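You operate a simulated robot arm through the tools that you are given. There is no shell and no other tool. Be economical: measure what you need, move in short steps, check, and stop when the job is done.

You are at the controls of a simulated two-armed robot. One attempt, no reset.

Task
Pick up the teal-band barrel with one hand, pass it to the other hand and put it on the top of the wall shelf. Set down upright: teal-band barrel.

The check looks at the end state, three seconds after you hand in, the way a careful person would. Anything else that was tipped, shoved, dropped, spilled or broken makes it a failure.

Robot
Two 7-joint arms with two-finger parallel grippers on one trunk, on a base that drives. Base frame: it is fixed to the floor where the robot stands at the start and does not move with it; the origin is under the middle of the robot, x ahead of it, y to its left, z up; the surface under the hand at the start is at about z = 0.82. Readings come in m, degrees, newtons and seconds.
The left shoulder is at the start at [0.07, 0.156, 1.03], the right one opposite. Places, roughly: top of the wall shelf (16x30 cm) [0.88, 1.08, 0.9]. Payload 3.91 kg a hand.
Tool frame (each hand has its own): the origin (TCP) lies between the finger pads and is the grasp point; the fingertips stand 0.03 m ahead of it; z points along the fingers, y is the line along which they close. Largest opening 0.11 m; finger width 0.02, thickness 0.01; the body of the gripper, 0.048 by 0.112 m, starts 0.055 m behind the TCP.
Orientation is that of the tool frame in the base frame, as a unit quaternion [x, y, z, w]. With the fingers straight down and closing along the base's y, the tool's x points along the base's -x, its y along +y and its z along -z.

Tools
- The arms move only by the tool play_rows. It takes "left_increments", "right_increments" or both (then of equal length, played together; a hand with none holds still); each is a list of rows, each a list of 3 entries, a list of its own where there are three numbers: the shift along the tool's x, y, z in units of 25 mm (1.0 is 25 mm), then the turn, a rotation vector about the tool's x, y, z in units of 4 degrees (1.0 is 4 degrees), then the gripper command, from -1 (shut) to 1 (fully open), values between in proportion. In form: [[[dx, dy, dz], [ax, ay, az], hand], ...]. A call has 1 to 10 rows; each row shifts and turns the commanded pose from where the row before left it, along the tool's axes as they then stand. A call with a number of a shift or a turn outside -1 to 1 is refused whole. Each row takes 0.2 s and may step no farther than 0.05 m and 8.6 degrees from the row before; otherwise, or with a gripper value out of range, the whole call is refused. Where a pose cannot be reached the arm comes as near as it can. A force on the tool above 40 N (or 10 N above the force at the start of the call, whichever is more), or a blocked arm, ends the call early, and 0.2 s more pass. Each finger travels about 0.108 m/s and halts on what it meets, pressing with about 34 N; the grip force reading is that of the motor and also rises with nothing between the fingers. The clock runs only during rows and for 0.2 s after the last one: add rows that do not move to give the fingers time. The reply holds the time, the measured pose of the TCP, the force on the tool along the base axes, the opening and the grip force, in the units named above and with some noise, with the torque about the TCP (base axes, N m) and any sound that the robot's microphone picked up.
- Cameras (640 x 400 px; columns grow to the right, rows downward): "scene" is now at [0.1362, 0.0357, 1.2802]; the picture's right is [0.38, -0.92, 0.00], its down [-0.35, -0.14, -0.93] and it looks along [0.86, 0.35, -0.38] (base axes); focal length 272 px, centre (320, 200). "left" rides on the left gripper at [0.072, -0.017, -0.103] in its tool frame; the picture's right is [0.23, 0.97, 0.00], its down [-0.76, 0.18, -0.62] and it looks along [-0.61, 0.14, 0.78] (tool axes); focal length 222 px, centre (320, 200). "right" rides on the right gripper at [0.072, 0.017, -0.103] in its tool frame; the picture's right is [-0.23, 0.97, 0.00], its down [-0.76, -0.18, -0.62] and it looks along [-0.61, -0.14, 0.78] (tool axes); focal length 222 px, centre (320, 200). There is no depth. A picture from a camera that has moved, and an enlarged one, comes with that camera's place and axes in the base frame and with its lens.
- capture(camera): a new picture of that camera. No time passes.
- raise_lower(by): slides the trunk up (or, below 0, down) by that many m; the arms and the scene camera ride with it, the base frame stays. It gives what a move gives, with no picture.
- base_move(legs): drives the robot by 1 to 6 legs, each [ahead, left, turn to the left] in m, m and degrees, along the robot's own axes; the way and the turn of a leg run together, so that a leg with both is an arc; at most 1.5 m and 180 degrees a leg. The arms and the cameras ride along, it lands a little off, and it stops where it bumps. It gives what a move gives.
- head_to(pan, tilt): turns the head with the scene camera to pan (to the left, within 86 degrees either way) and tilt (down, from -29 to 69), counted from straight ahead of the robot. It gives what a move gives.
- close_up(camera, box): a new picture of the part [left, top, right, bottom] of that camera's present view, enlarged. No time passes.
- job_done(): hands the job in; it is judged then, once.

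Work in short steps. Places have to be worked out from the pictures, the camera data and where the tool is seen: move nearer, look again, correct. Check each grasp and each placing, and mend what went wrong. You have 120 turns and 100 pictures in all, those below and enlarged ones among them. Open the grippers and draw the arms clear of the work before you hand the job in, unless the task says otherwise; then end with one line.

The tools are called by a JSON object that holds its "api" and its "payload". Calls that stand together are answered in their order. play_rows: Moves the arms, as the interface text tells. Its arguments: {"type":"object","properties":{"left_increments":{"type":"array","items":{"type":"array"}},"right_increments":{"type":"array","items":{"type":"array"}}},"required":[]} The other tools are called the same way: raise_lower (by) slides the trunk up or down; base_move (legs) drives the base; head_to (pan, tilt) turns the head that bears the scene camera; capture (camera) takes a picture; close_up (camera, box) takes an enlarged picture of a part of a camera's view; job_done () hands the job in.

At the start:

```text
t: 0.0
left_eef_pos: [0.487, 0.567, 1.2388]
left_ee_rot: [-0.001, 1.0, 0.0, 0.001]
left_force: [0.4, -0.1, 0.6]
left_wrist_torque: [0.02, -0.02, -0.02]
left_width: 0.1103
left_grasp_force: 0.1
right_eef_pos: [0.6892, 0.1365, 1.1986]
right_ee_rot: [0.001, 1.0, -0.001, -0.001]
right_force: [-0.2, 0.5, -0.2]
right_wrist_torque: [0.03, 0.01, 0.05]
right_width: 0.1102
right_grasp_force: 0.0
trunk travel left (down, up): [-0.475, 0.465]
robot x, y, heading: [-0.0013, 0.0023, -0.1]
head pan, tilt: [22.4, 22.1]
```

scene: 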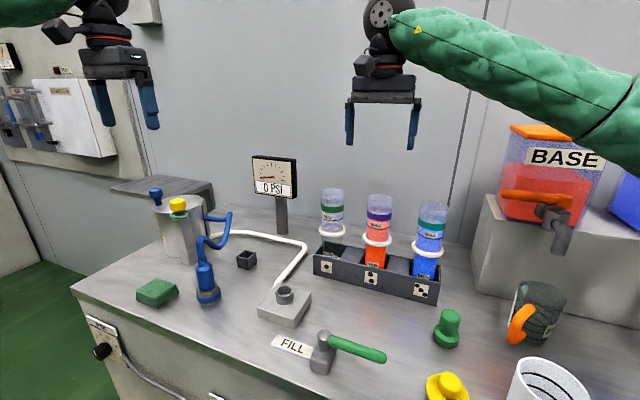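
right: 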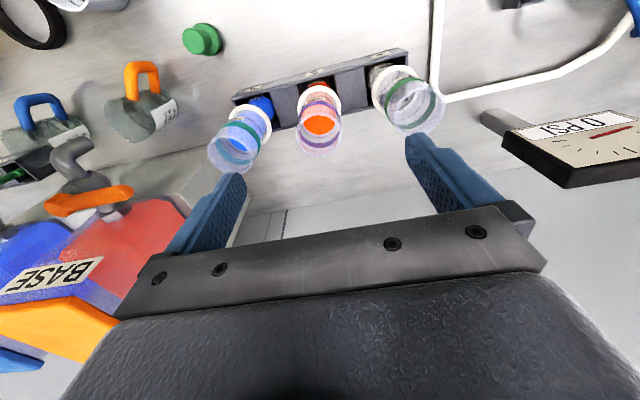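
left: 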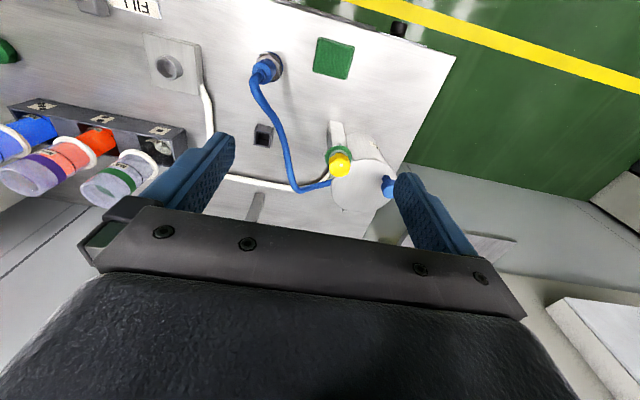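

Three barrels stand in a rack; I need to tell the teal band from the green one, and see the shelf, so I enlarge both regions.

{"api": "close_up", "payload": {"camera": "scene", "box": [290, 170, 470, 310]}}

{"api": "close_up", "payload": {"camera": "scene", "box": [80, 140, 300, 300]}}

{"api": "close_up", "payload": {"camera": "right", "box": [180, 20, 480, 200]}}

```text
2.86 times, centred on (380, 240) of scene
camera zoom: at [0.1362, 0.0357, 1.2802], right [0.38, -0.92, 0.0], down [-0.35, -0.14, -0.93], along [0.86, 0.35, -0.38], focal length 778 px, centre (149, 86)
```

zoom: 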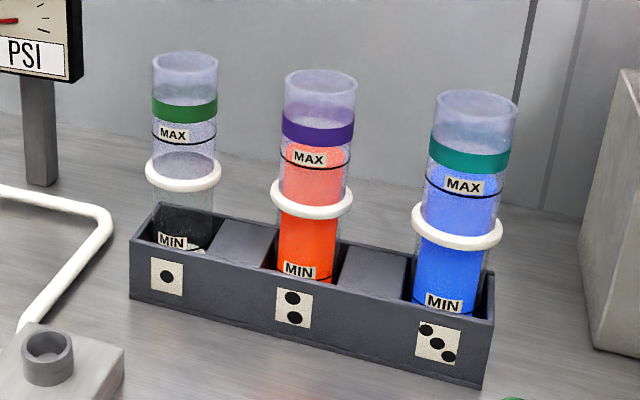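

```text
2.50 times, centred on (190, 220) of scene
camera zoom: at [0.1362, 0.0357, 1.2802], right [0.38, -0.92, 0.0], down [-0.35, -0.14, -0.93], along [0.86, 0.35, -0.38], focal length 680 px, centre (645, 150)
```

zoom: 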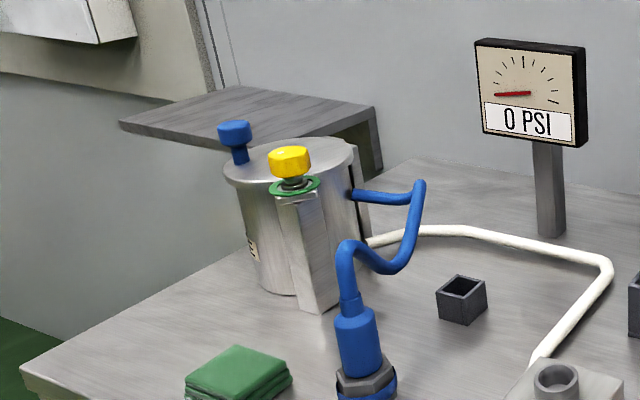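

```text
2.13 times, centred on (330, 110) of right
camera zoom: at [0.6173, 0.1525, 1.3014], right [0.23, 0.97, 0.0], down [0.76, -0.18, 0.62], along [0.61, -0.14, -0.78], focal length 474 px, centre (299, 392)
```

zoom: 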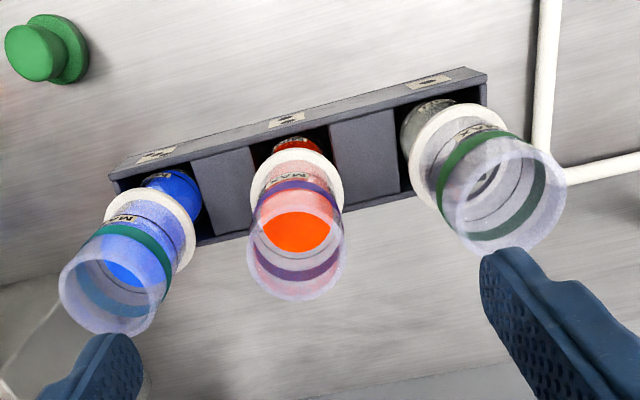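

The teal-band barrel is the blue one at slot three; triangulating, its axis is about (0.716, 0.015), rim z≈1.05, flange z≈0.95. I move the right hand above it at the same height and check.

{"api": "play_rows", "payload": {"right_increments": [[[-0.22, -0.97, 0], [0, 0, 0], 0.7], [[-0.22, -0.97, 0], [0, 0, 0], 0.7], [[-0.22, -0.97, 0], [0, 0, 0], 0.7], [[-0.22, -0.97, 0], [0, 0, 0], 0.7], [[-0.2, -0.97, 0], [0, 0, 0], 0.7], [[0, 0, 0], [0, 0, 0], 0.7]]}}

{"api": "capture", "payload": {"camera": "right"}}

{"api": "capture", "payload": {"camera": "scene"}}

```text
t: 1.4
left_eef_pos: [0.489, 0.5664, 1.239]
left_ee_rot: [0.0, 1.0, 0.0, 0.0]
left_force: [-0.6, 0.6, -0.5]
left_wrist_torque: [-0.01, -0.01, 0.0]
left_width: 0.1102
left_grasp_force: 0.1
right_eef_pos: [0.7159, 0.0161, 1.1997]
right_ee_rot: [0.0, 1.0, -0.001, 0.0]
right_force: [0.9, -0.7, -0.4]
right_wrist_torque: [0.0, 0.04, -0.04]
right_width: 0.0935
right_grasp_force: 0.1
trunk travel left (down, up): [-0.475, 0.465]
robot x, y, heading: [0.0039, 0.001, -0.1]
head pan, tilt: [22.4, 22.1]
```

```text
93 pictures are left
camera right: at [0.644, 0.0324, 1.3022], right [0.23, 0.97, 0.0], down [0.76, -0.18, 0.62], along [0.61, -0.14, -0.78], focal length 222 px, centre (320, 200)
```

right: 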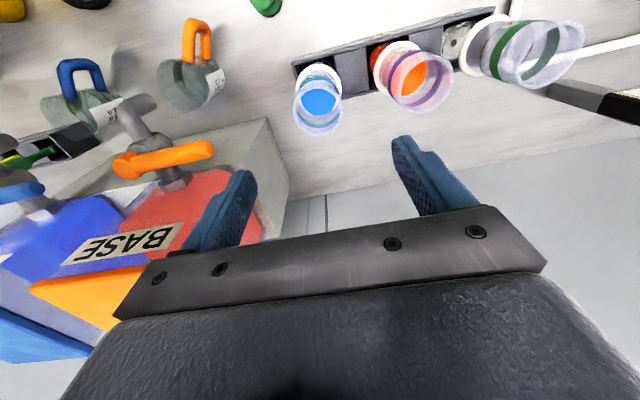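

```text
92 pictures are left
camera scene: at [0.1363, 0.0363, 1.2802], right [0.38, -0.92, 0.0], down [-0.35, -0.14, -0.93], along [0.86, 0.35, -0.38], focal length 272 px, centre (320, 200)
```

scene: 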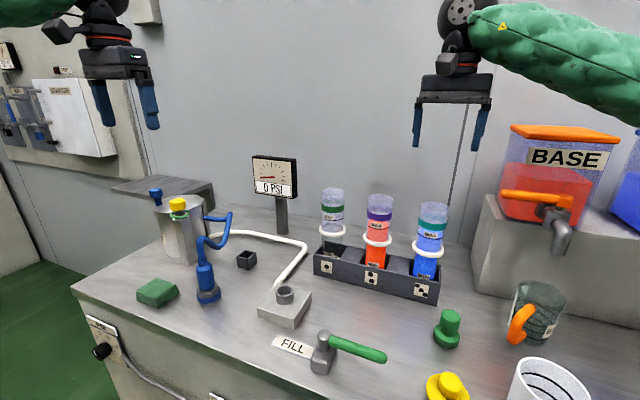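

The hand is above the barrel; I zoom to refine its position.

{"api": "close_up", "payload": {"camera": "right", "box": [270, 50, 370, 150]}}

{"api": "close_up", "payload": {"camera": "scene", "box": [390, 190, 470, 310]}}

```text
4.00 times, centred on (320, 100) of right
camera zoom: at [0.644, 0.0324, 1.3022], right [0.23, 0.97, 0.0], down [0.76, -0.18, 0.62], along [0.61, -0.14, -0.78], focal length 888 px, centre (320, 600)
```

zoom: 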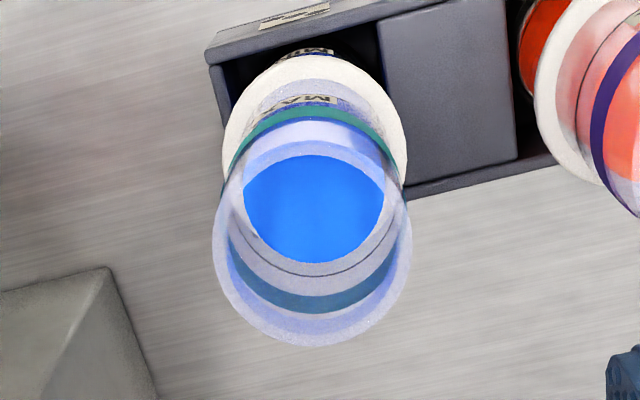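

```text
3.33 times, centred on (430, 250) of scene
camera zoom: at [0.1363, 0.0363, 1.2802], right [0.38, -0.92, 0.0], down [-0.35, -0.14, -0.93], along [0.86, 0.35, -0.38], focal length 907 px, centre (-47, 33)
```

zoom: 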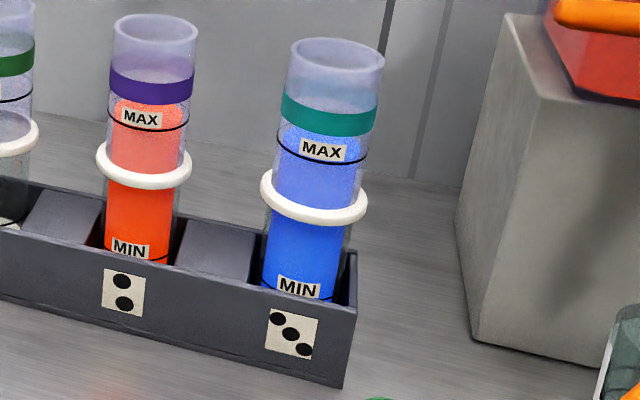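

Refined axis ≈ (0.717, 0.012), tube Ø≈55 mm. I descend to TCP z≈1.004, fingers around the tube above the flange.

{"api": "play_rows", "payload": {"right_increments": [[[-0.04, -0.15, 0.2], [0, 0, 0], 0.6], [[0, 0, 0.9], [0, 0, 0], 0.6], [[0, 0, 1], [0, 0, 0], 0.6], [[0, 0, 1], [0, 0, 0], 0.6], [[0, 0, 1], [0, 0, 0], 0.6], [[0, 0, 1], [0, 0, 0], 0.6], [[0, 0, 1], [0, 0, 0], 0.6], [[0, 0, 0.9], [0, 0, 0], 0.6], [[0, 0, 0.8], [0, 0, 0], 0.6], [[0, 0, 0], [0, 0, 0], 0.6]]}}

{"api": "capture", "payload": {"camera": "right"}}

{"api": "close_up", "payload": {"camera": "scene", "box": [350, 120, 510, 310]}}

```text
t: 3.6
left_eef_pos: [0.4828, 0.5671, 1.2416]
left_ee_rot: [0.0, 1.0, 0.0, 0.001]
left_force: [-0.6, 0.2, 0.6]
left_wrist_torque: [0.0, 0.0, 0.0]
left_width: 0.1099
left_grasp_force: 0.1
right_eef_pos: [0.7119, 0.0132, 1.0098]
right_ee_rot: [0.0, 1.0, 0.0, 0.004]
right_force: [0.0, 0.3, 0.1]
right_wrist_torque: [0.02, -0.02, 0.04]
right_width: 0.0882
right_grasp_force: 0.1
trunk travel left (down, up): [-0.475, 0.465]
robot x, y, heading: [0.0009, -0.0006, -0.2]
head pan, tilt: [22.4, 22.1]
```

```text
89 pictures are left
camera right: at [0.6383, 0.0284, 1.112], right [0.23, 0.97, 0.0], down [0.76, -0.18, 0.63], along [0.61, -0.14, -0.78], focal length 222 px, centre (320, 200)
```

right: 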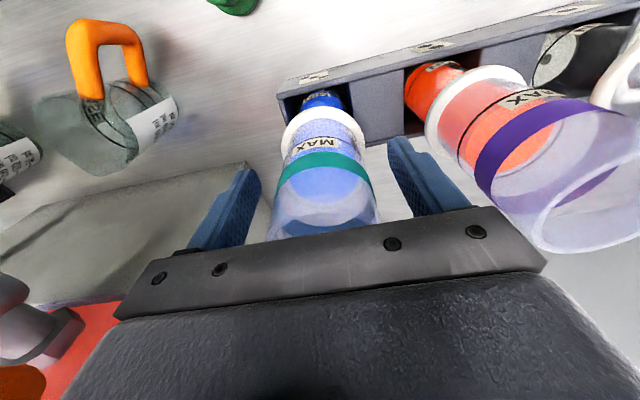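

```text
2.11 times, centred on (430, 215) of scene
camera zoom: at [0.1309, 0.0364, 1.2813], right [0.38, -0.92, 0.0], down [-0.34, -0.14, -0.93], along [0.86, 0.35, -0.37], focal length 573 px, centre (88, 168)
```

zoom: 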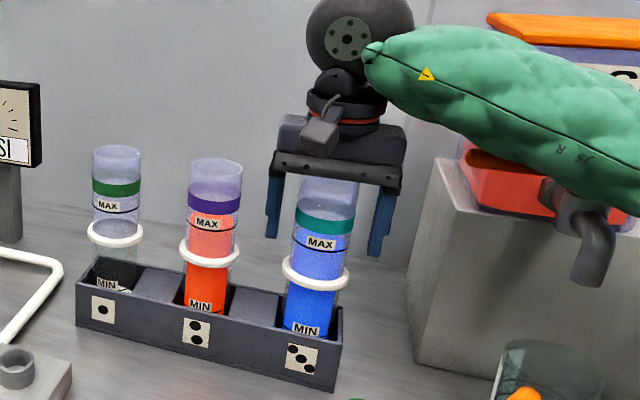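

The fingers straddle the tube evenly. I correct 5 mm in x, drop 5 mm, and close.

{"api": "play_rows", "payload": {"right_increments": [[[-0.2, 0.0, 0.2], [0, 0, 0], 0.6], [[0, 0, 0], [0, 0, 0], 0.6], [[0, 0, 0], [0, 0, 0], 0.2], [[0, 0, 0], [0, 0, 0], 0.0], [[0, 0, 0], [0, 0, 0], -0.3], [[0, 0, 0], [0, 0, 0], -0.6], [[0, 0, 0], [0, 0, 0], -1], [[0, 0, 0], [0, 0, 0], -1]]}}

{"api": "capture", "payload": {"camera": "right"}}

```text
t: 5.4
left_eef_pos: [0.478, 0.5671, 1.2422]
left_ee_rot: [0.0, 1.0, -0.001, 0.004]
left_force: [0.3, 0.2, -0.4]
left_wrist_torque: [-0.02, -0.04, 0.01]
left_width: 0.1099
left_grasp_force: 0.0
right_eef_pos: [0.7117, 0.0131, 1.0077]
right_ee_rot: [0.0, 1.0, 0.0, 0.005]
right_force: [2.2, 4.4, 24.5]
right_wrist_torque: [0.34, -0.11, 0.01]
right_width: 0.0562
right_grasp_force: 34.3
trunk travel left (down, up): [-0.475, 0.465]
robot x, y, heading: [0.0017, -0.0018, 0.2]
head pan, tilt: [22.4, 22.1]
```

```text
87 pictures are left
camera right: at [0.6399, 0.0288, 1.1092], right [0.23, 0.97, 0.0], down [0.75, -0.18, 0.63], along [0.62, -0.14, -0.78], focal length 222 px, centre (320, 200)
```

right: 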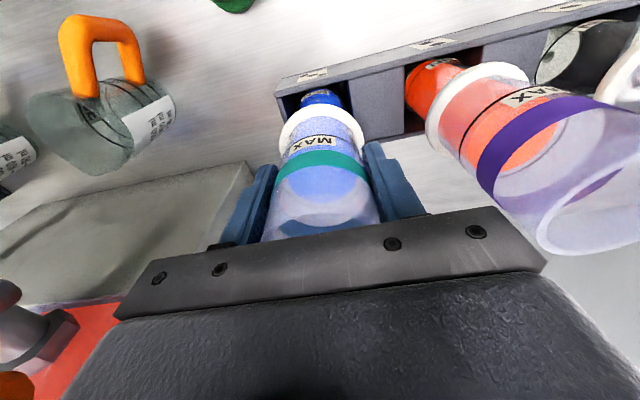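

Gripped at 56 mm. I lift slowly, straight up.

{"api": "play_rows", "payload": {"right_increments": [[[0, 0, -0.2], [0, 0, 0], -1], [[0, 0, -0.4], [0, 0, 0], -1], [[0, 0, -0.5], [0, 0, 0], -1], [[0, 0, -0.5], [0, 0, 0], -1], [[0, 0, 0], [0, 0, 0], -1]]}}

{"api": "close_up", "payload": {"camera": "scene", "box": [350, 120, 510, 310]}}

```text
t: 6.6
left_eef_pos: [0.4873, 0.5668, 1.2399]
left_ee_rot: [0.0, 1.0, 0.0, 0.0]
left_force: [-0.2, 0.6, 0.7]
left_wrist_torque: [0.02, 0.0, 0.02]
left_width: 0.1099
left_grasp_force: 0.1
right_eef_pos: [0.7231, 0.0114, 1.0387]
right_ee_rot: [0.001, 1.0, 0.0, -0.001]
right_force: [-0.1, -0.7, -2.9]
right_wrist_torque: [0.03, 0.04, 0.0]
right_width: 0.0565
right_grasp_force: 34.3
trunk travel left (down, up): [-0.475, 0.465]
robot x, y, heading: [0.0016, 0.0007, 0.0]
head pan, tilt: [22.4, 22.1]
```

```text
2.11 times, centred on (430, 215) of scene
camera zoom: at [0.137, 0.0354, 1.2801], right [0.38, -0.92, 0.0], down [-0.35, -0.14, -0.93], along [0.86, 0.35, -0.38], focal length 573 px, centre (88, 168)
```

zoom: 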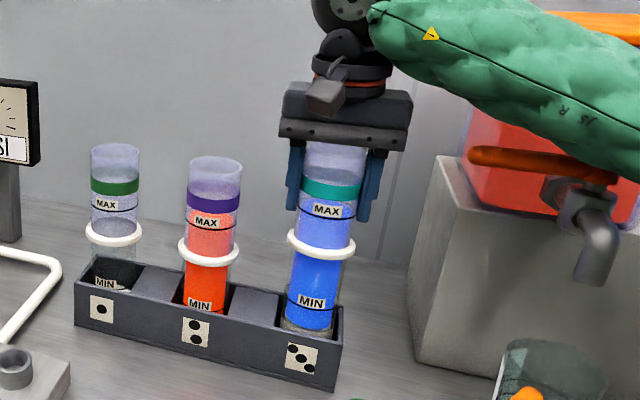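

Held and rising out of the slot with ~3 N weight. I lift on.

{"api": "play_rows", "payload": {"right_increments": [[[0, 0, -0.6], [0, 0, 0], -1], [[0, 0, -0.7], [0, 0, 0], -1], [[0, 0, -0.8], [0, 0, 0], -1], [[0, 0, -0.8], [0, 0, 0], -1], [[0, 0, -0.8], [0, 0, 0], -1], [[0, 0, -0.8], [0, 0, 0], -1], [[0, 0, -0.8], [0, 0, 0], -1], [[0, 0, -0.6], [0, 0, 0], -1], [[0, 0, -0.4], [0, 0, 0], -1], [[0, 0, 0], [0, 0, 0], -1]]}}

{"api": "capture", "payload": {"camera": "scene"}}

{"api": "head_to", "payload": {"pan": 70, "tilt": 30}}

{"api": "capture", "payload": {"camera": "scene"}}

```text
t: 8.8
left_eef_pos: [0.488, 0.5656, 1.2389]
left_ee_rot: [0.0, 1.0, 0.0, 0.001]
left_force: [-0.8, 0.0, 0.6]
left_wrist_torque: [0.01, 0.02, -0.02]
left_width: 0.1102
left_grasp_force: 0.0
right_eef_pos: [0.7223, 0.01, 1.196]
right_ee_rot: [0.001, 1.0, 0.0, -0.001]
right_force: [-0.6, -0.1, -4.5]
right_wrist_torque: [0.03, 0.02, 0.0]
right_width: 0.0566
right_grasp_force: 33.8
trunk travel left (down, up): [-0.475, 0.465]
robot x, y, heading: [-0.0005, -0.0015, 0.2]
head pan, tilt: [22.4, 22.1]
```

```text
85 pictures are left
camera scene: at [0.1366, 0.0356, 1.2802], right [0.38, -0.92, 0.0], down [-0.35, -0.14, -0.93], along [0.86, 0.35, -0.38], focal length 272 px, centre (320, 200)
```

scene: 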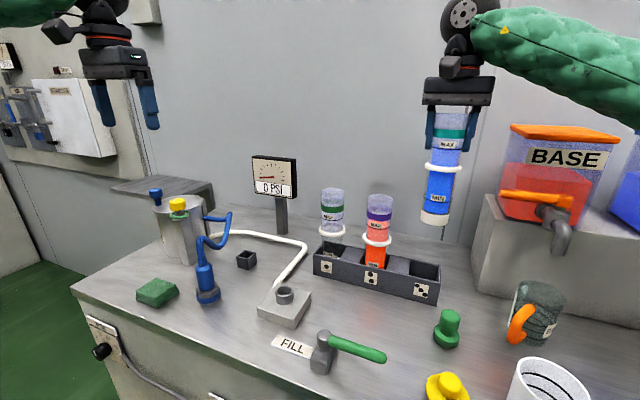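

```text
t: 9.9
left_eef_pos: [0.4876, 0.5675, 1.2397]
left_ee_rot: [0.0, 1.0, 0.0, -0.001]
left_force: [-0.4, -0.7, -0.3]
left_wrist_torque: [0.0, 0.01, 0.02]
left_width: 0.1098
left_grasp_force: 0.0
right_eef_pos: [0.7231, 0.0118, 1.1961]
right_ee_rot: [0.0, 1.0, 0.001, 0.0]
right_force: [0.2, 0.5, -3.9]
right_wrist_torque: [0.0, 0.0, 0.03]
right_width: 0.0565
right_grasp_force: 34.3
trunk travel left (down, up): [-0.475, 0.465]
robot x, y, heading: [-0.0037, -0.0001, 0.1]
head pan, tilt: [70.0, 30.0]
```

```text
84 pictures are left
camera scene: at [0.0816, 0.0851, 1.2676], right [0.94, -0.34, 0.0], down [-0.17, -0.47, -0.87], along [0.3, 0.81, -0.5], focal length 272 px, centre (320, 200)
```

scene: 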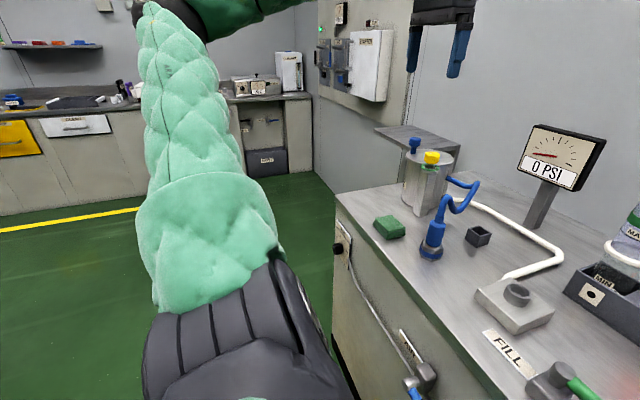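

The barrel hangs upright; bottom ≈0.176 m below the right TCP, flange 0.063 below. I bring it up and back toward the robot for the handover, and pitch the left hand forward meanwhile.

{"api": "play_rows", "payload": {"right_increments": [[[0, 0, -0.7], [0, 0, 0], -1], [[0.2, 0, -0.7], [0, 0, 0], -1], [[0.5, 0, -0.7], [0, 0, 0], -1], [[0.6, 0.2, -0.1], [0, 0, 0], -1], [[0.6, 0.5, 0], [0, 0, 0], -1], [[0.6, 0.7, 0], [0, 0, 0], -1], [[0.6, 0.7, 0], [0, 0, 0], -1], [[0.6, 0.7, 0], [0, 0, 0], -1], [[0.4, 0.5, 0], [0, 0, 0], -1], [[0, 0.3, 0], [0, 0, 0], -1]], "left_increments": [[[0, 0, 0], [0, -1, 0], 1], [[0, 0, 0], [0, -1, 0], 1], [[0, 0, 0], [0, -1, 0], 1], [[0, 0, 0], [0, -1, 0], 1], [[0, 0, 0], [0, -1, 0], 1], [[0, 0, 0], [0, -1, 0], 1], [[0, 0, 0], [0, -1, 0], 1], [[0, 0, 0], [0, -1, 0], 1], [[0, 0, 0], [0, -1, 0], 1], [[0, 0, 0], [0, -1, 0], 1]]}}

{"api": "head_to", "payload": {"pan": 25, "tilt": 10}}

{"api": "capture", "payload": {"camera": "scene"}}

```text
t: 12.2
left_eef_pos: [0.4888, 0.5678, 1.2391]
left_ee_rot: [0.001, 0.94, -0.002, 0.341]
left_force: [-0.3, -0.2, 0.9]
left_wrist_torque: [0.01, 0.01, 0.0]
left_width: 0.1102
left_grasp_force: 0.1
right_eef_pos: [0.6191, 0.1015, 1.2516]
right_ee_rot: [0.0, 1.0, 0.0, 0.0]
right_force: [-0.8, -0.1, -4.6]
right_wrist_torque: [0.0, 0.04, 0.02]
right_width: 0.0562
right_grasp_force: 34.0
trunk travel left (down, up): [-0.475, 0.465]
robot x, y, heading: [-0.0005, -0.0023, -0.2]
head pan, tilt: [70.0, 30.0]
```

```text
t: 13.3
left_eef_pos: [0.488, 0.5667, 1.2387]
left_ee_rot: [0.0, 0.94, 0.0, 0.342]
left_force: [0.1, -0.4, -0.3]
left_wrist_torque: [0.0, -0.02, 0.04]
left_width: 0.1101
left_grasp_force: 0.0
right_eef_pos: [0.6204, 0.1015, 1.2515]
right_ee_rot: [0.001, 1.0, 0.0, 0.0]
right_force: [0.8, -1.2, -3.8]
right_wrist_torque: [-0.01, 0.03, 0.0]
right_width: 0.0565
right_grasp_force: 34.4
trunk travel left (down, up): [-0.475, 0.465]
robot x, y, heading: [0.0005, -0.0014, 0.2]
head pan, tilt: [25.0, 10.0]
```

```text
83 pictures are left
camera scene: at [0.1348, 0.0396, 1.2999], right [0.42, -0.91, 0.0], down [-0.16, -0.07, -0.98], along [0.89, 0.42, -0.17], focal length 272 px, centre (320, 200)
```

scene: 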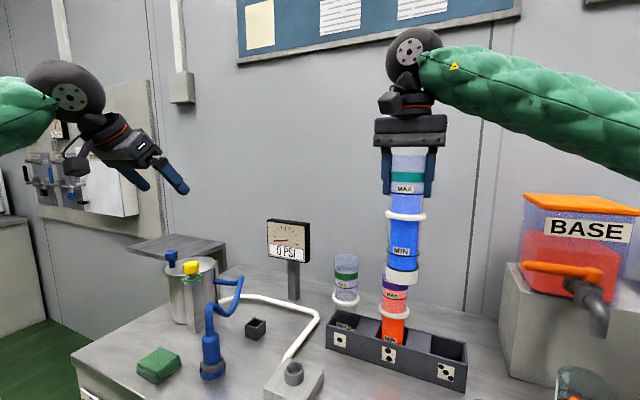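

The barrel is at (0.620, 0.102) with its bottom ≈1.076. I finish the left pitch (60°), step right and yaw it 40° so it will come in from the left-rear below the flange.

{"api": "play_rows", "payload": {"left_increments": [[[0, -1, 0], [0, -1, 0], 1], [[0, -1, 0], [0, -1, 0], 1], [[0, -1, 0], [0, -1, 0], 1], [[0, -1, 0], [0, -1, 0], 1], [[0, -1, 0], [0, -1, 0], 1], [[0, 0, 0], [0.866, 0, 0.5], 1], [[0, 0, 0], [0.866, 0, 0.5], 1], [[0, 0, 0], [0.866, 0, 0.5], 1], [[0, 0, 0], [0.866, 0, 0.5], 1], [[0, 0, 0], [0.866, 0, 0.5], 1]]}}

{"api": "play_rows", "payload": {"left_increments": [[[0, 0, 0], [0.866, 0, 0.5], 1], [[0, 0, 0], [0.866, 0, 0.5], 1], [[0, 0, 0], [0.866, 0, 0.5], 1], [[0, 0, 0], [0.866, 0, 0.5], 1], [[0, 0, 0], [0.866, 0, 0.5], 1], [[-0.345, -0.88, 0.7], [0, 0, 0], 1], [[-0.345, -0.88, 0.7], [0, 0, 0], 1], [[-0.345, -0.88, 0.7], [0, 0, 0], 1], [[0, 0, 0], [0, 0, 0], 1]]}}

{"api": "capture", "payload": {"camera": "scene"}}

{"api": "capture", "payload": {"camera": "left"}}

```text
t: 15.5
left_eef_pos: [0.4889, 0.4418, 1.2389]
left_ee_rot: [0.15, 0.853, -0.087, 0.493]
left_force: [1.0, 0.6, -0.4]
left_wrist_torque: [0.02, 0.01, 0.01]
left_width: 0.1099
left_grasp_force: 0.0
right_eef_pos: [0.6194, 0.1027, 1.2503]
right_ee_rot: [0.001, 1.0, 0.0, 0.0]
right_force: [0.3, 0.3, -3.0]
right_wrist_torque: [0.01, 0.02, -0.03]
right_width: 0.0568
right_grasp_force: 33.7
trunk travel left (down, up): [-0.475, 0.465]
robot x, y, heading: [0.0019, 0.0019, -0.0]
head pan, tilt: [25.0, 10.0]
```

```text
t: 17.5
left_eef_pos: [0.4887, 0.3511, 1.236]
left_ee_rot: [0.295, 0.814, -0.17, 0.47]
left_force: [-0.1, -0.1, 0.2]
left_wrist_torque: [-0.03, 0.01, 0.01]
left_width: 0.1098
left_grasp_force: 0.0
right_eef_pos: [0.6185, 0.102, 1.2516]
right_ee_rot: [0.0, 1.0, 0.0, 0.0]
right_force: [-0.1, -0.6, -3.3]
right_wrist_torque: [0.04, -0.02, 0.03]
right_width: 0.0563
right_grasp_force: 34.4
trunk travel left (down, up): [-0.475, 0.465]
robot x, y, heading: [0.0007, 0.0012, 0.1]
head pan, tilt: [25.0, 10.0]
```

```text
82 pictures are left
camera scene: at [0.1334, 0.0397, 1.3001], right [0.42, -0.91, 0.0], down [-0.16, -0.07, -0.98], along [0.89, 0.42, -0.17], focal length 272 px, centre (320, 200)
```

scene: 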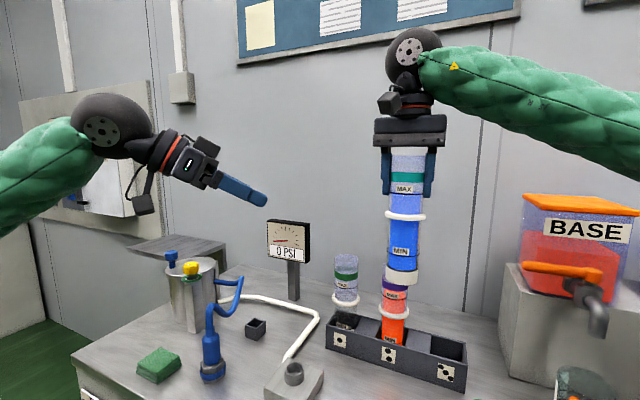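

```text
81 pictures are left
camera left: at [0.3806, 0.4201, 1.2249], right [0.54, 0.82, -0.2], down [-0.01, 0.24, 0.97], along [0.84, -0.52, 0.14], focal length 222 px, centre (320, 200)
```

left: 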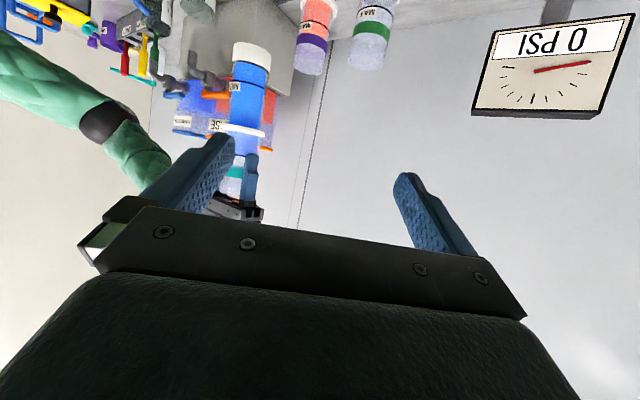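

Geometry matches. I continue to the pre-grasp point ~14 cm short of the barrel along the finger axis.

{"api": "play_rows", "payload": {"left_increments": [[[-0.278, -0.715, 0.855], [0, 0, 0], 1], [[-0.278, -0.715, 0.855], [0, 0, 0], 1], [[-0.278, -0.715, 0.855], [0, 0, 0], 1], [[-0.278, -0.715, 0.855], [0, 0, 0], 1], [[-0.278, -0.715, 0.855], [0, 0, 0], 1], [[-0.278, -0.715, 0.855], [0, 0, 0], 1], [[0, 0, 0], [0, 0, 0], 1]]}}

{"api": "capture", "payload": {"camera": "scene"}}

{"api": "capture", "payload": {"camera": "left"}}

```text
t: 19.1
left_eef_pos: [0.5224, 0.1849, 1.2048]
left_ee_rot: [0.295, 0.814, -0.171, 0.47]
left_force: [-0.2, -0.6, 0.0]
left_wrist_torque: [-0.01, -0.01, -0.01]
left_width: 0.1098
left_grasp_force: 0.0
right_eef_pos: [0.6187, 0.1026, 1.2519]
right_ee_rot: [-0.001, 1.0, 0.0, 0.0]
right_force: [0.8, -0.5, -3.4]
right_wrist_torque: [0.0, -0.01, -0.01]
right_width: 0.0565
right_grasp_force: 34.0
trunk travel left (down, up): [-0.475, 0.465]
robot x, y, heading: [-0.0032, -0.0022, 0.5]
head pan, tilt: [25.0, 10.0]
```

```text
80 pictures are left
camera scene: at [0.1344, 0.0401, 1.3], right [0.42, -0.91, 0.0], down [-0.16, -0.07, -0.98], along [0.89, 0.42, -0.17], focal length 272 px, centre (320, 200)
```

scene: 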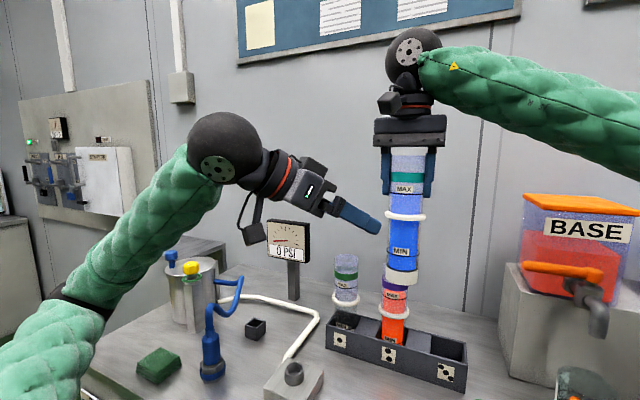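

```text
79 pictures are left
camera left: at [0.414, 0.2537, 1.1943], right [0.54, 0.82, -0.2], down [-0.01, 0.24, 0.97], along [0.84, -0.52, 0.13], focal length 222 px, centre (320, 200)
```

left: 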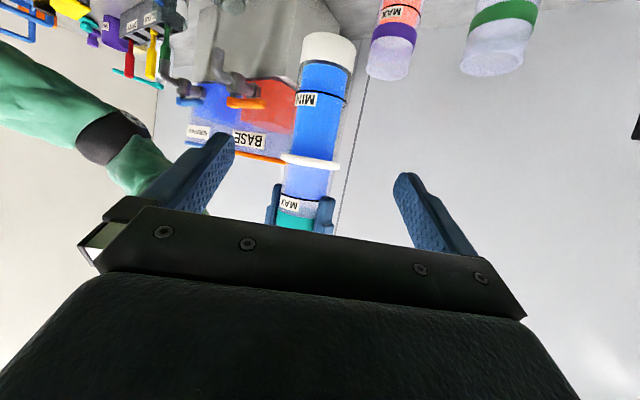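

The barrel is centred between the fingers' lines (residuals ≈2 mm). I advance 10 cm along the fingers and check.

{"api": "play_rows", "payload": {"left_increments": [[[0, 0, 0.8], [0, 0, 0], 1], [[0, 0, 0.8], [0, 0, 0], 1], [[0, 0, 0.8], [0, 0, 0], 1], [[0, 0, 0.8], [0, 0, 0], 1], [[0, 0, 0.8], [0, 0, 0], 1], [[0, 0, 0], [0, 0, 0], 1]]}}

{"api": "capture", "payload": {"camera": "left"}}

{"api": "close_up", "payload": {"camera": "scene", "box": [220, 100, 480, 300]}}

```text
t: 20.5
left_eef_pos: [0.5879, 0.13, 1.1562]
left_ee_rot: [0.295, 0.814, -0.17, 0.47]
left_force: [0.1, 0.3, 0.5]
left_wrist_torque: [0.01, -0.01, 0.01]
left_width: 0.1102
left_grasp_force: 0.1
right_eef_pos: [0.6198, 0.1023, 1.2513]
right_ee_rot: [0.0, 1.0, 0.0, 0.0]
right_force: [-0.3, 0.7, -3.5]
right_wrist_torque: [0.0, 0.0, -0.02]
right_width: 0.0563
right_grasp_force: 33.8
trunk travel left (down, up): [-0.475, 0.465]
robot x, y, heading: [-0.0, 0.001, -0.0]
head pan, tilt: [25.0, 10.0]
```

```text
78 pictures are left
camera left: at [0.4806, 0.1986, 1.1451], right [0.54, 0.82, -0.2], down [-0.01, 0.24, 0.97], along [0.84, -0.52, 0.13], focal length 222 px, centre (320, 200)
```

left: 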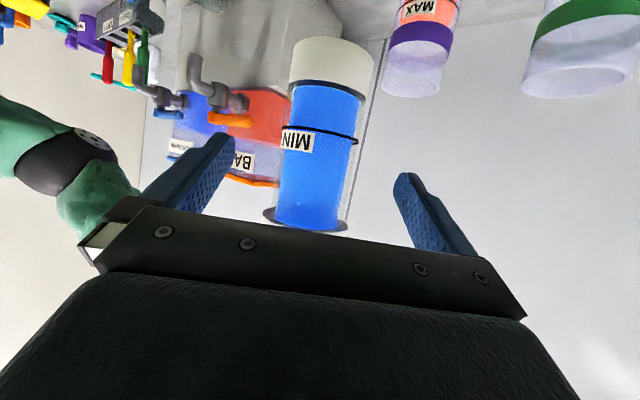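

```text
2.00 times, centred on (350, 200) of scene
camera zoom: at [0.1345, 0.0396, 1.3], right [0.42, -0.91, 0.0], down [-0.16, -0.07, -0.98], along [0.89, 0.42, -0.17], focal length 544 px, centre (260, 200)
```

zoom: 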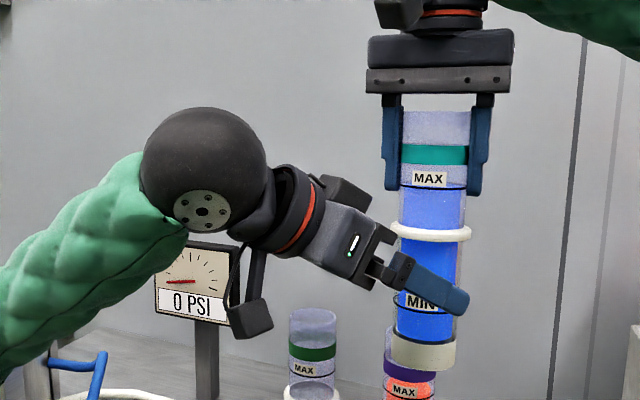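

Alignment is good. To keep the palm clear of the flange I go 8 mm lower, then advance the last 3.5 cm.

{"api": "play_rows", "payload": {"left_increments": [[[0.28, 0, 0.16], [0, 0, 0], 1], [[0, 0, 0.5], [0, 0, 0], 1], [[0, 0, 0.5], [0, 0, 0], 1], [[0, 0, 0.4], [0, 0, 0], 1], [[0, 0, 0], [0, 0, 0], 1]]}}

{"api": "capture", "payload": {"camera": "left"}}

{"api": "close_up", "payload": {"camera": "scene", "box": [280, 100, 480, 300]}}

```text
t: 21.7
left_eef_pos: [0.6122, 0.1104, 1.1324]
left_ee_rot: [0.295, 0.814, -0.17, 0.47]
left_force: [-0.8, -0.3, 0.3]
left_wrist_torque: [-0.01, 0.01, -0.01]
left_width: 0.1099
left_grasp_force: 0.0
right_eef_pos: [0.6194, 0.1008, 1.2508]
right_ee_rot: [0.001, 1.0, 0.0, -0.001]
right_force: [0.0, 0.9, -3.9]
right_wrist_torque: [-0.01, 0.04, 0.01]
right_width: 0.0565
right_grasp_force: 34.0
trunk travel left (down, up): [-0.475, 0.465]
robot x, y, heading: [-0.0023, -0.0021, 0.1]
head pan, tilt: [25.0, 10.0]
```

```text
76 pictures are left
camera left: at [0.5042, 0.1788, 1.1209], right [0.54, 0.82, -0.2], down [-0.01, 0.24, 0.97], along [0.84, -0.52, 0.13], focal length 222 px, centre (320, 200)
```

left: 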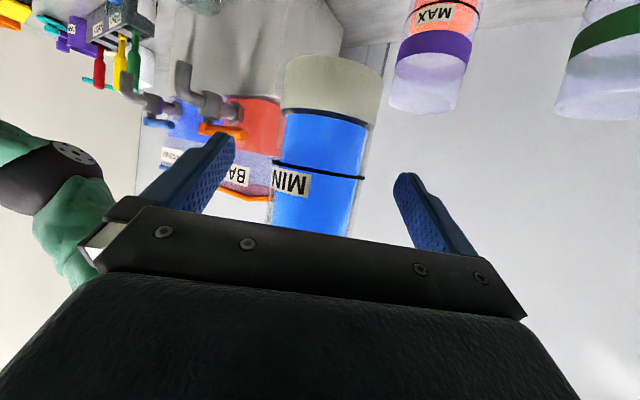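

```text
2.00 times, centred on (380, 200) of scene
camera zoom: at [0.1348, 0.0396, 1.2999], right [0.42, -0.91, 0.0], down [-0.16, -0.07, -0.98], along [0.89, 0.42, -0.17], focal length 544 px, centre (200, 200)
```

zoom: 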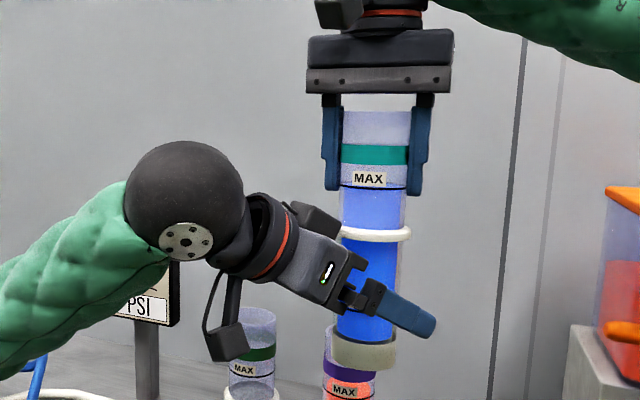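

The fingers straddle the tube below the flange, centred within 3 mm. I close the left gripper.

{"api": "play_rows", "payload": {"left_increments": [[[0, -0.08, 0.1], [0, 0, 0], 0.5], [[0, 0, 0], [0, 0, 0], 0.2], [[0, 0, 0], [0, 0, 0], 0.05], [[0, 0, 0], [0, 0, 0], -0.2], [[0, 0, 0], [0, 0, 0], -0.6], [[0, 0, 0], [0, 0, 0], -1], [[0, 0, 0], [0, 0, 0], -1]]}}

{"api": "close_up", "payload": {"camera": "scene", "box": [280, 100, 480, 300]}}

{"api": "capture", "payload": {"camera": "left"}}

```text
t: 23.3
left_eef_pos: [0.6128, 0.107, 1.1298]
left_ee_rot: [0.296, 0.814, -0.171, 0.47]
left_force: [6.1, 7.0, 0.0]
left_wrist_torque: [-0.51, 0.67, 0.19]
left_width: 0.0544
left_grasp_force: 34.2
right_eef_pos: [0.6191, 0.1017, 1.2514]
right_ee_rot: [0.001, 1.0, 0.0, 0.001]
right_force: [-6.6, -6.7, -4.0]
right_wrist_torque: [-0.3, 0.1, -0.1]
right_width: 0.0562
right_grasp_force: 34.0
trunk travel left (down, up): [-0.475, 0.465]
robot x, y, heading: [-0.0017, -0.0005, 0.1]
head pan, tilt: [25.0, 10.0]
```

```text
2.00 times, centred on (380, 200) of scene
camera zoom: at [0.1351, 0.0394, 1.2999], right [0.42, -0.91, 0.0], down [-0.16, -0.07, -0.98], along [0.89, 0.42, -0.17], focal length 544 px, centre (200, 200)
```

zoom: 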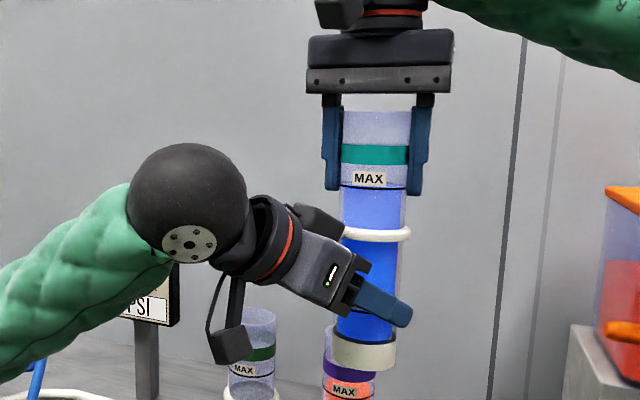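

```text
73 pictures are left
camera left: at [0.5045, 0.176, 1.1193], right [0.54, 0.82, -0.2], down [-0.01, 0.24, 0.97], along [0.84, -0.52, 0.13], focal length 222 px, centre (320, 200)
```

left: 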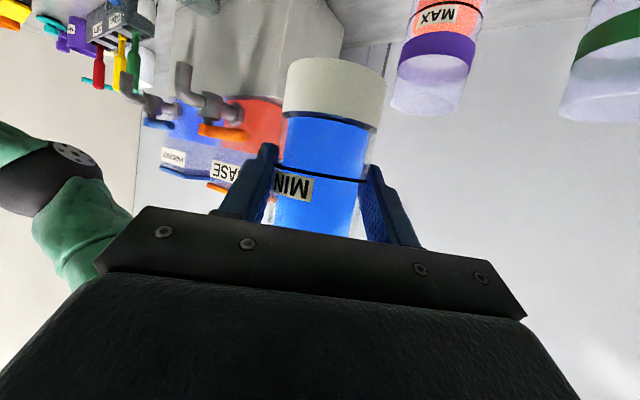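

Both hold; there's ~9 N of side load along the left's closing axis. I ease the left hand 2.5 mm to relieve it before releasing.

{"api": "play_rows", "payload": {"left_increments": [[[0, 0.1, 0], [0, 0, 0], -1], [[0, 0, 0], [0, 0, 0], -1]]}}

```text
t: 23.9
left_eef_pos: [0.6141, 0.1086, 1.1301]
left_ee_rot: [0.296, 0.814, -0.17, 0.469]
left_force: [-4.5, -9.1, -0.6]
left_wrist_torque: [0.2, 0.16, -0.02]
left_width: 0.0545
left_grasp_force: 34.1
right_eef_pos: [0.621, 0.1019, 1.2505]
right_ee_rot: [0.001, 1.0, 0.0, 0.0]
right_force: [3.6, 9.8, -1.2]
right_wrist_torque: [0.86, -0.63, -0.08]
right_width: 0.0563
right_grasp_force: 33.7
trunk travel left (down, up): [-0.475, 0.465]
robot x, y, heading: [0.0017, -0.0018, 0.0]
head pan, tilt: [25.0, 10.0]
```

Overcorrected by about half; I go back 1.2 mm, then open the right gripper.

{"api": "play_rows", "payload": {"left_increments": [[[0, -0.05, 0], [0, 0, 0], -1], [[0, 0, 0], [0, 0, 0], -1]]}}

{"api": "play_rows", "payload": {"right_increments": [[[0, 0, 0], [0, 0, 0], 0.1], [[0, 0, 0], [0, 0, 0], 0.3], [[0, 0, 0], [0, 0, 0], 0.6], [[0, 0, 0], [0, 0, 0], 0.8], [[0, 0, 0], [0, 0, 0], 0.8]]}}

{"api": "close_up", "payload": {"camera": "scene", "box": [280, 100, 480, 300]}}

```text
t: 24.5
left_eef_pos: [0.6128, 0.1075, 1.1316]
left_ee_rot: [0.296, 0.814, -0.171, 0.47]
left_force: [-4.3, -3.2, -0.8]
left_wrist_torque: [-0.33, -0.08, -0.03]
left_width: 0.0545
left_grasp_force: 34.0
right_eef_pos: [0.6204, 0.1017, 1.2511]
right_ee_rot: [0.001, 1.0, 0.0, 0.0]
right_force: [3.4, 3.5, -2.5]
right_wrist_torque: [0.7, -0.5, -0.01]
right_width: 0.0565
right_grasp_force: 34.5
trunk travel left (down, up): [-0.475, 0.465]
robot x, y, heading: [0.0006, -0.0008, 0.0]
head pan, tilt: [25.0, 10.0]
```

```text
t: 25.7
left_eef_pos: [0.6133, 0.1076, 1.1292]
left_ee_rot: [0.296, 0.814, -0.171, 0.47]
left_force: [-0.5, 0.0, 0.3]
left_wrist_torque: [0.01, 0.06, -0.03]
left_width: 0.0543
left_grasp_force: 34.3
right_eef_pos: [0.6185, 0.1016, 1.2516]
right_ee_rot: [0.0, 1.0, 0.0, 0.0]
right_force: [0.2, -0.3, 0.2]
right_wrist_torque: [-0.02, -0.02, 0.01]
right_width: 0.099
right_grasp_force: 0.1
trunk travel left (down, up): [-0.475, 0.465]
robot x, y, heading: [0.001, 0.0027, 0.2]
head pan, tilt: [25.0, 10.0]
```

```text
2.00 times, centred on (380, 200) of scene
camera zoom: at [0.1348, 0.0391, 1.2999], right [0.42, -0.91, 0.0], down [-0.16, -0.07, -0.98], along [0.89, 0.42, -0.17], focal length 544 px, centre (200, 200)
```

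zoom: 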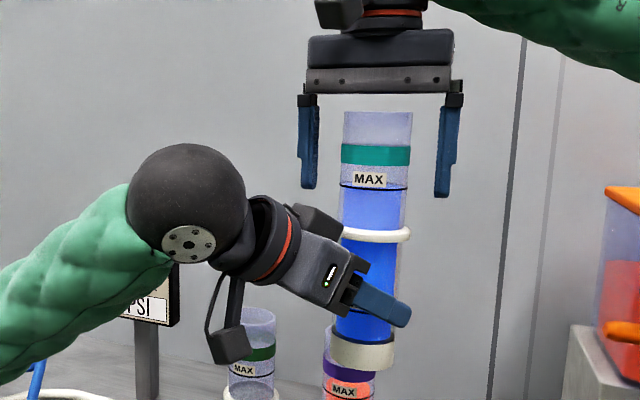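

The left hand alone holds it upright. I raise the right hand straight clear.

{"api": "play_rows", "payload": {"right_increments": [[[0, 0, -0.6], [0, 0, 0], 0.9], [[0, 0, -1], [0, 0, 0], 0.9], [[0, 0, -1], [0, 0, 0], 0.9], [[0, 0, -1], [0, 0, 0], 0.9], [[0, 0, -1], [0, 0, 0], 0.9], [[0.3, -1, 0], [0, 0, 0], 0.9], [[0.3, -1, 0], [0, 0, 0], 0.9], [[0.3, -1, 0], [0, 0, 0], 0.9], [[0.3, -1, 0], [0, 0, 0], 0.9], [[0, -1, 0], [0, 0, 0], 0.9]]}}

{"api": "capture", "payload": {"camera": "scene"}}

```text
t: 27.9
left_eef_pos: [0.6135, 0.1085, 1.1296]
left_ee_rot: [0.295, 0.814, -0.17, 0.47]
left_force: [-0.2, 0.1, -0.5]
left_wrist_torque: [0.0, 0.03, -0.01]
left_width: 0.054
left_grasp_force: 33.8
right_eef_pos: [0.5895, -0.0253, 1.3666]
right_ee_rot: [-0.001, 1.0, 0.001, 0.0]
right_force: [-0.1, 0.0, -0.8]
right_wrist_torque: [0.02, 0.0, -0.03]
right_width: 0.1044
right_grasp_force: 0.0
trunk travel left (down, up): [-0.475, 0.465]
robot x, y, heading: [-0.0012, -0.001, -0.1]
head pan, tilt: [25.0, 10.0]
```

```text
71 pictures are left
camera scene: at [0.1348, 0.0385, 1.2999], right [0.42, -0.91, 0.0], down [-0.16, -0.07, -0.98], along [0.89, 0.42, -0.17], focal length 272 px, centre (320, 200)
```

scene: 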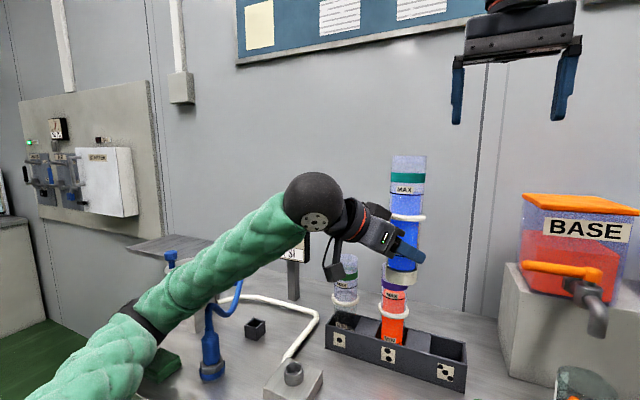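

Handover done. I raise the trunk 12 cm so everything clears the canister (top ≈1.04), then drive left along the table in two legs.

{"api": "raise_lower", "payload": {"by": 0.12}}

{"api": "base_move", "payload": {"legs": [[-0.05, 0, 0], [0, 0.5, 0]]}}

{"api": "head_to", "payload": {"pan": 25, "tilt": 25}}

{"api": "capture", "payload": {"camera": "scene"}}

```text
t: 29.4
left_eef_pos: [0.6133, 0.1086, 1.2501]
left_ee_rot: [0.295, 0.814, -0.17, 0.47]
left_force: [-0.2, -0.5, -4.2]
left_wrist_torque: [0.04, -0.01, 0.01]
left_width: 0.054
left_grasp_force: 33.7
right_eef_pos: [0.5901, -0.0245, 1.4866]
right_ee_rot: [0.001, 1.0, 0.0, -0.001]
right_force: [-0.2, -0.4, 0.2]
right_wrist_torque: [0.0, 0.06, 0.04]
right_width: 0.1043
right_grasp_force: 0.1
trunk travel left (down, up): [-0.595, 0.345]
robot x, y, heading: [0.0011, 0.0005, -0.3]
head pan, tilt: [25.0, 10.0]
```

```text
t: 32.9
left_eef_pos: [0.5637, 0.6161, 1.2504]
left_ee_rot: [0.296, 0.814, -0.171, 0.469]
left_force: [-0.3, 0.1, -4.1]
left_wrist_torque: [0.02, 0.03, -0.01]
left_width: 0.0543
left_grasp_force: 33.7
right_eef_pos: [0.5402, 0.4838, 1.4873]
right_ee_rot: [0.0, 1.0, 0.0, 0.0]
right_force: [-0.3, 0.7, 0.3]
right_wrist_torque: [-0.04, -0.03, 0.02]
right_width: 0.1043
right_grasp_force: 0.1
trunk travel left (down, up): [-0.595, 0.345]
robot x, y, heading: [-0.0529, 0.5039, 0.0]
head pan, tilt: [25.0, 10.0]
```

```text
t: 33.6
left_eef_pos: [0.5647, 0.6153, 1.2504]
left_ee_rot: [0.297, 0.813, -0.172, 0.47]
left_force: [-0.3, 0.4, -3.8]
left_wrist_torque: [0.05, -0.01, -0.02]
left_width: 0.054
left_grasp_force: 33.9
right_eef_pos: [0.5402, 0.4824, 1.4859]
right_ee_rot: [0.0, 1.0, 0.0, 0.0]
right_force: [0.8, -0.5, 0.1]
right_wrist_torque: [-0.02, 0.0, 0.02]
right_width: 0.1043
right_grasp_force: 0.0
trunk travel left (down, up): [-0.595, 0.345]
robot x, y, heading: [-0.0486, 0.5041, -0.0]
head pan, tilt: [25.0, 25.0]
```

```text
70 pictures are left
camera scene: at [0.0847, 0.5452, 1.3956], right [0.42, -0.91, 0.0], down [-0.38, -0.18, -0.91], along [0.82, 0.38, -0.42], focal length 272 px, centre (320, 200)
```

scene: 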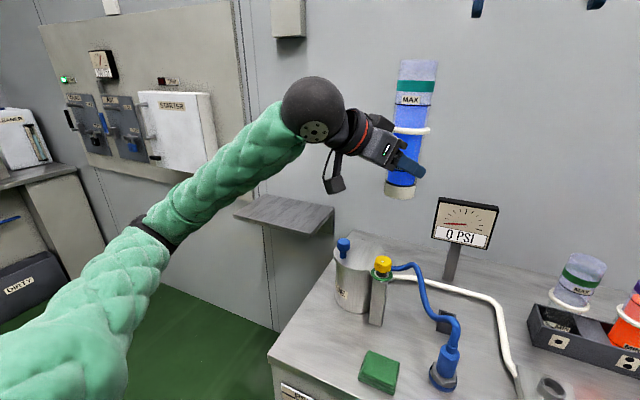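

The shelf spans roughly x 0.80–0.96, y 0.92–1.24 and is empty. I drive on to about (0.0, 0.95).

{"api": "base_move", "payload": {"legs": [[0, 0.45, 0], [0.05, 0, 0]]}}

{"api": "capture", "payload": {"camera": "scene"}}

```text
t: 36.8
left_eef_pos: [0.6132, 1.0585, 1.2499]
left_ee_rot: [0.294, 0.814, -0.17, 0.471]
left_force: [0.4, 0.5, -4.3]
left_wrist_torque: [0.0, 0.03, -0.04]
left_width: 0.0542
left_grasp_force: 34.0
right_eef_pos: [0.5899, 0.9262, 1.4857]
right_ee_rot: [-0.001, 1.0, -0.001, 0.0]
right_force: [-0.2, -0.2, -0.8]
right_wrist_torque: [-0.05, 0.0, 0.01]
right_width: 0.1043
right_grasp_force: 0.1
trunk travel left (down, up): [-0.595, 0.345]
robot x, y, heading: [-0.0001, 0.9477, 0.1]
head pan, tilt: [25.0, 25.0]
```

```text
69 pictures are left
camera scene: at [0.1344, 0.9878, 1.3956], right [0.43, -0.91, 0.0], down [-0.38, -0.18, -0.91], along [0.82, 0.39, -0.42], focal length 272 px, centre (320, 200)
```

scene: 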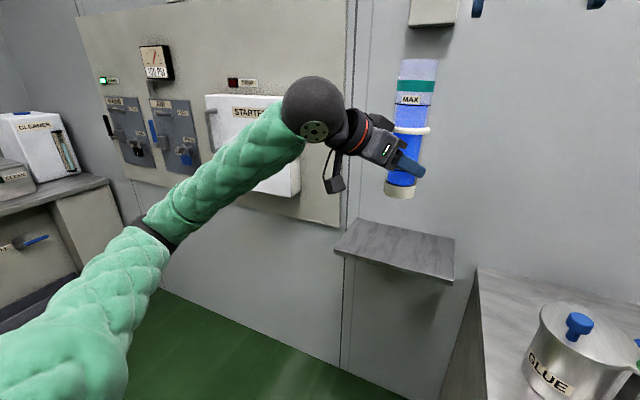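

Triangulating both views: shelf top z≈0.90–0.905, x 0.79–1.0, y 0.915–1.24. I extend the left arm to put the barrel axis above about (0.875, 1.07).

{"api": "play_rows", "payload": {"left_increments": [[[-0.2, 0.4, 0.35], [0, 0, 0], -1], [[-0.365, 0.717, 0.632], [0, 0, 0], -1], [[-0.365, 0.717, 0.632], [0, 0, 0], -1], [[-0.365, 0.717, 0.632], [0, 0, 0], -1], [[-0.365, 0.717, 0.632], [0, 0, 0], -1], [[-0.365, 0.717, 0.632], [0, 0, 0], -1], [[-0.365, 0.717, 0.632], [0, 0, 0], -1], [[-0.365, 0.717, 0.632], [0, 0, 0], -1], [[-0.365, 0.717, 0.632], [0, 0, 0], -1], [[-0.365, 0.717, 0.632], [0, 0, 0], -1]]}}

{"api": "capture", "payload": {"camera": "scene"}}

{"api": "capture", "payload": {"camera": "left"}}

```text
t: 39.0
left_eef_pos: [0.8562, 1.078, 1.2498]
left_ee_rot: [0.295, 0.814, -0.17, 0.469]
left_force: [0.1, 0.7, -4.3]
left_wrist_torque: [0.03, 0.03, -0.02]
left_width: 0.0541
left_grasp_force: 33.6
right_eef_pos: [0.5908, 0.9257, 1.4857]
right_ee_rot: [-0.001, 1.0, 0.0, 0.0]
right_force: [-0.5, 0.0, -0.2]
right_wrist_torque: [0.0, 0.01, -0.03]
right_width: 0.1045
right_grasp_force: 0.1
trunk travel left (down, up): [-0.595, 0.345]
robot x, y, heading: [-0.0018, 0.9473, 0.3]
head pan, tilt: [25.0, 25.0]
```

```text
68 pictures are left
camera scene: at [0.1349, 0.9873, 1.3954], right [0.43, -0.9, 0.0], down [-0.38, -0.18, -0.91], along [0.82, 0.39, -0.42], focal length 272 px, centre (320, 200)
```

scene: 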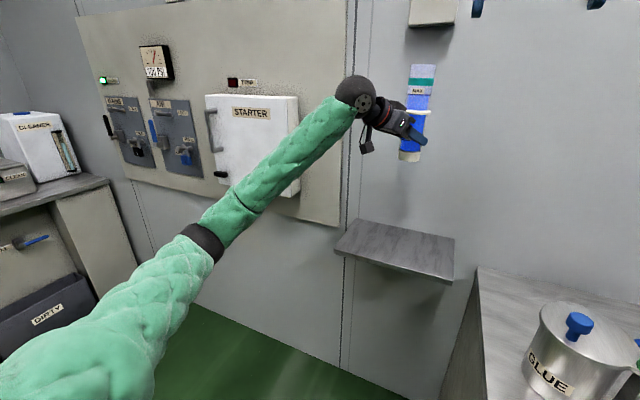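

```text
67 pictures are left
camera left: at [0.7482, 1.1466, 1.2377], right [0.54, 0.82, -0.2], down [-0.01, 0.24, 0.97], along [0.84, -0.52, 0.13], focal length 222 px, centre (320, 200)
```

left: 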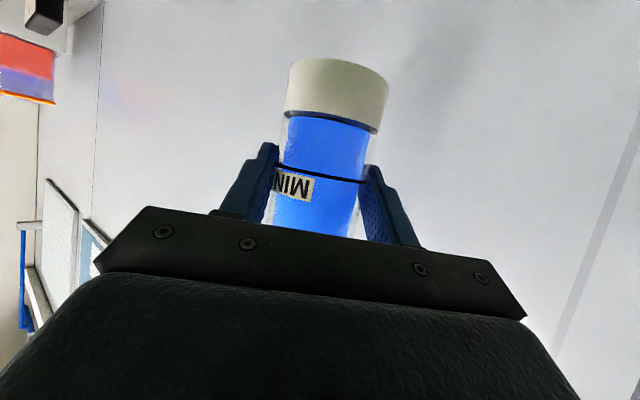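

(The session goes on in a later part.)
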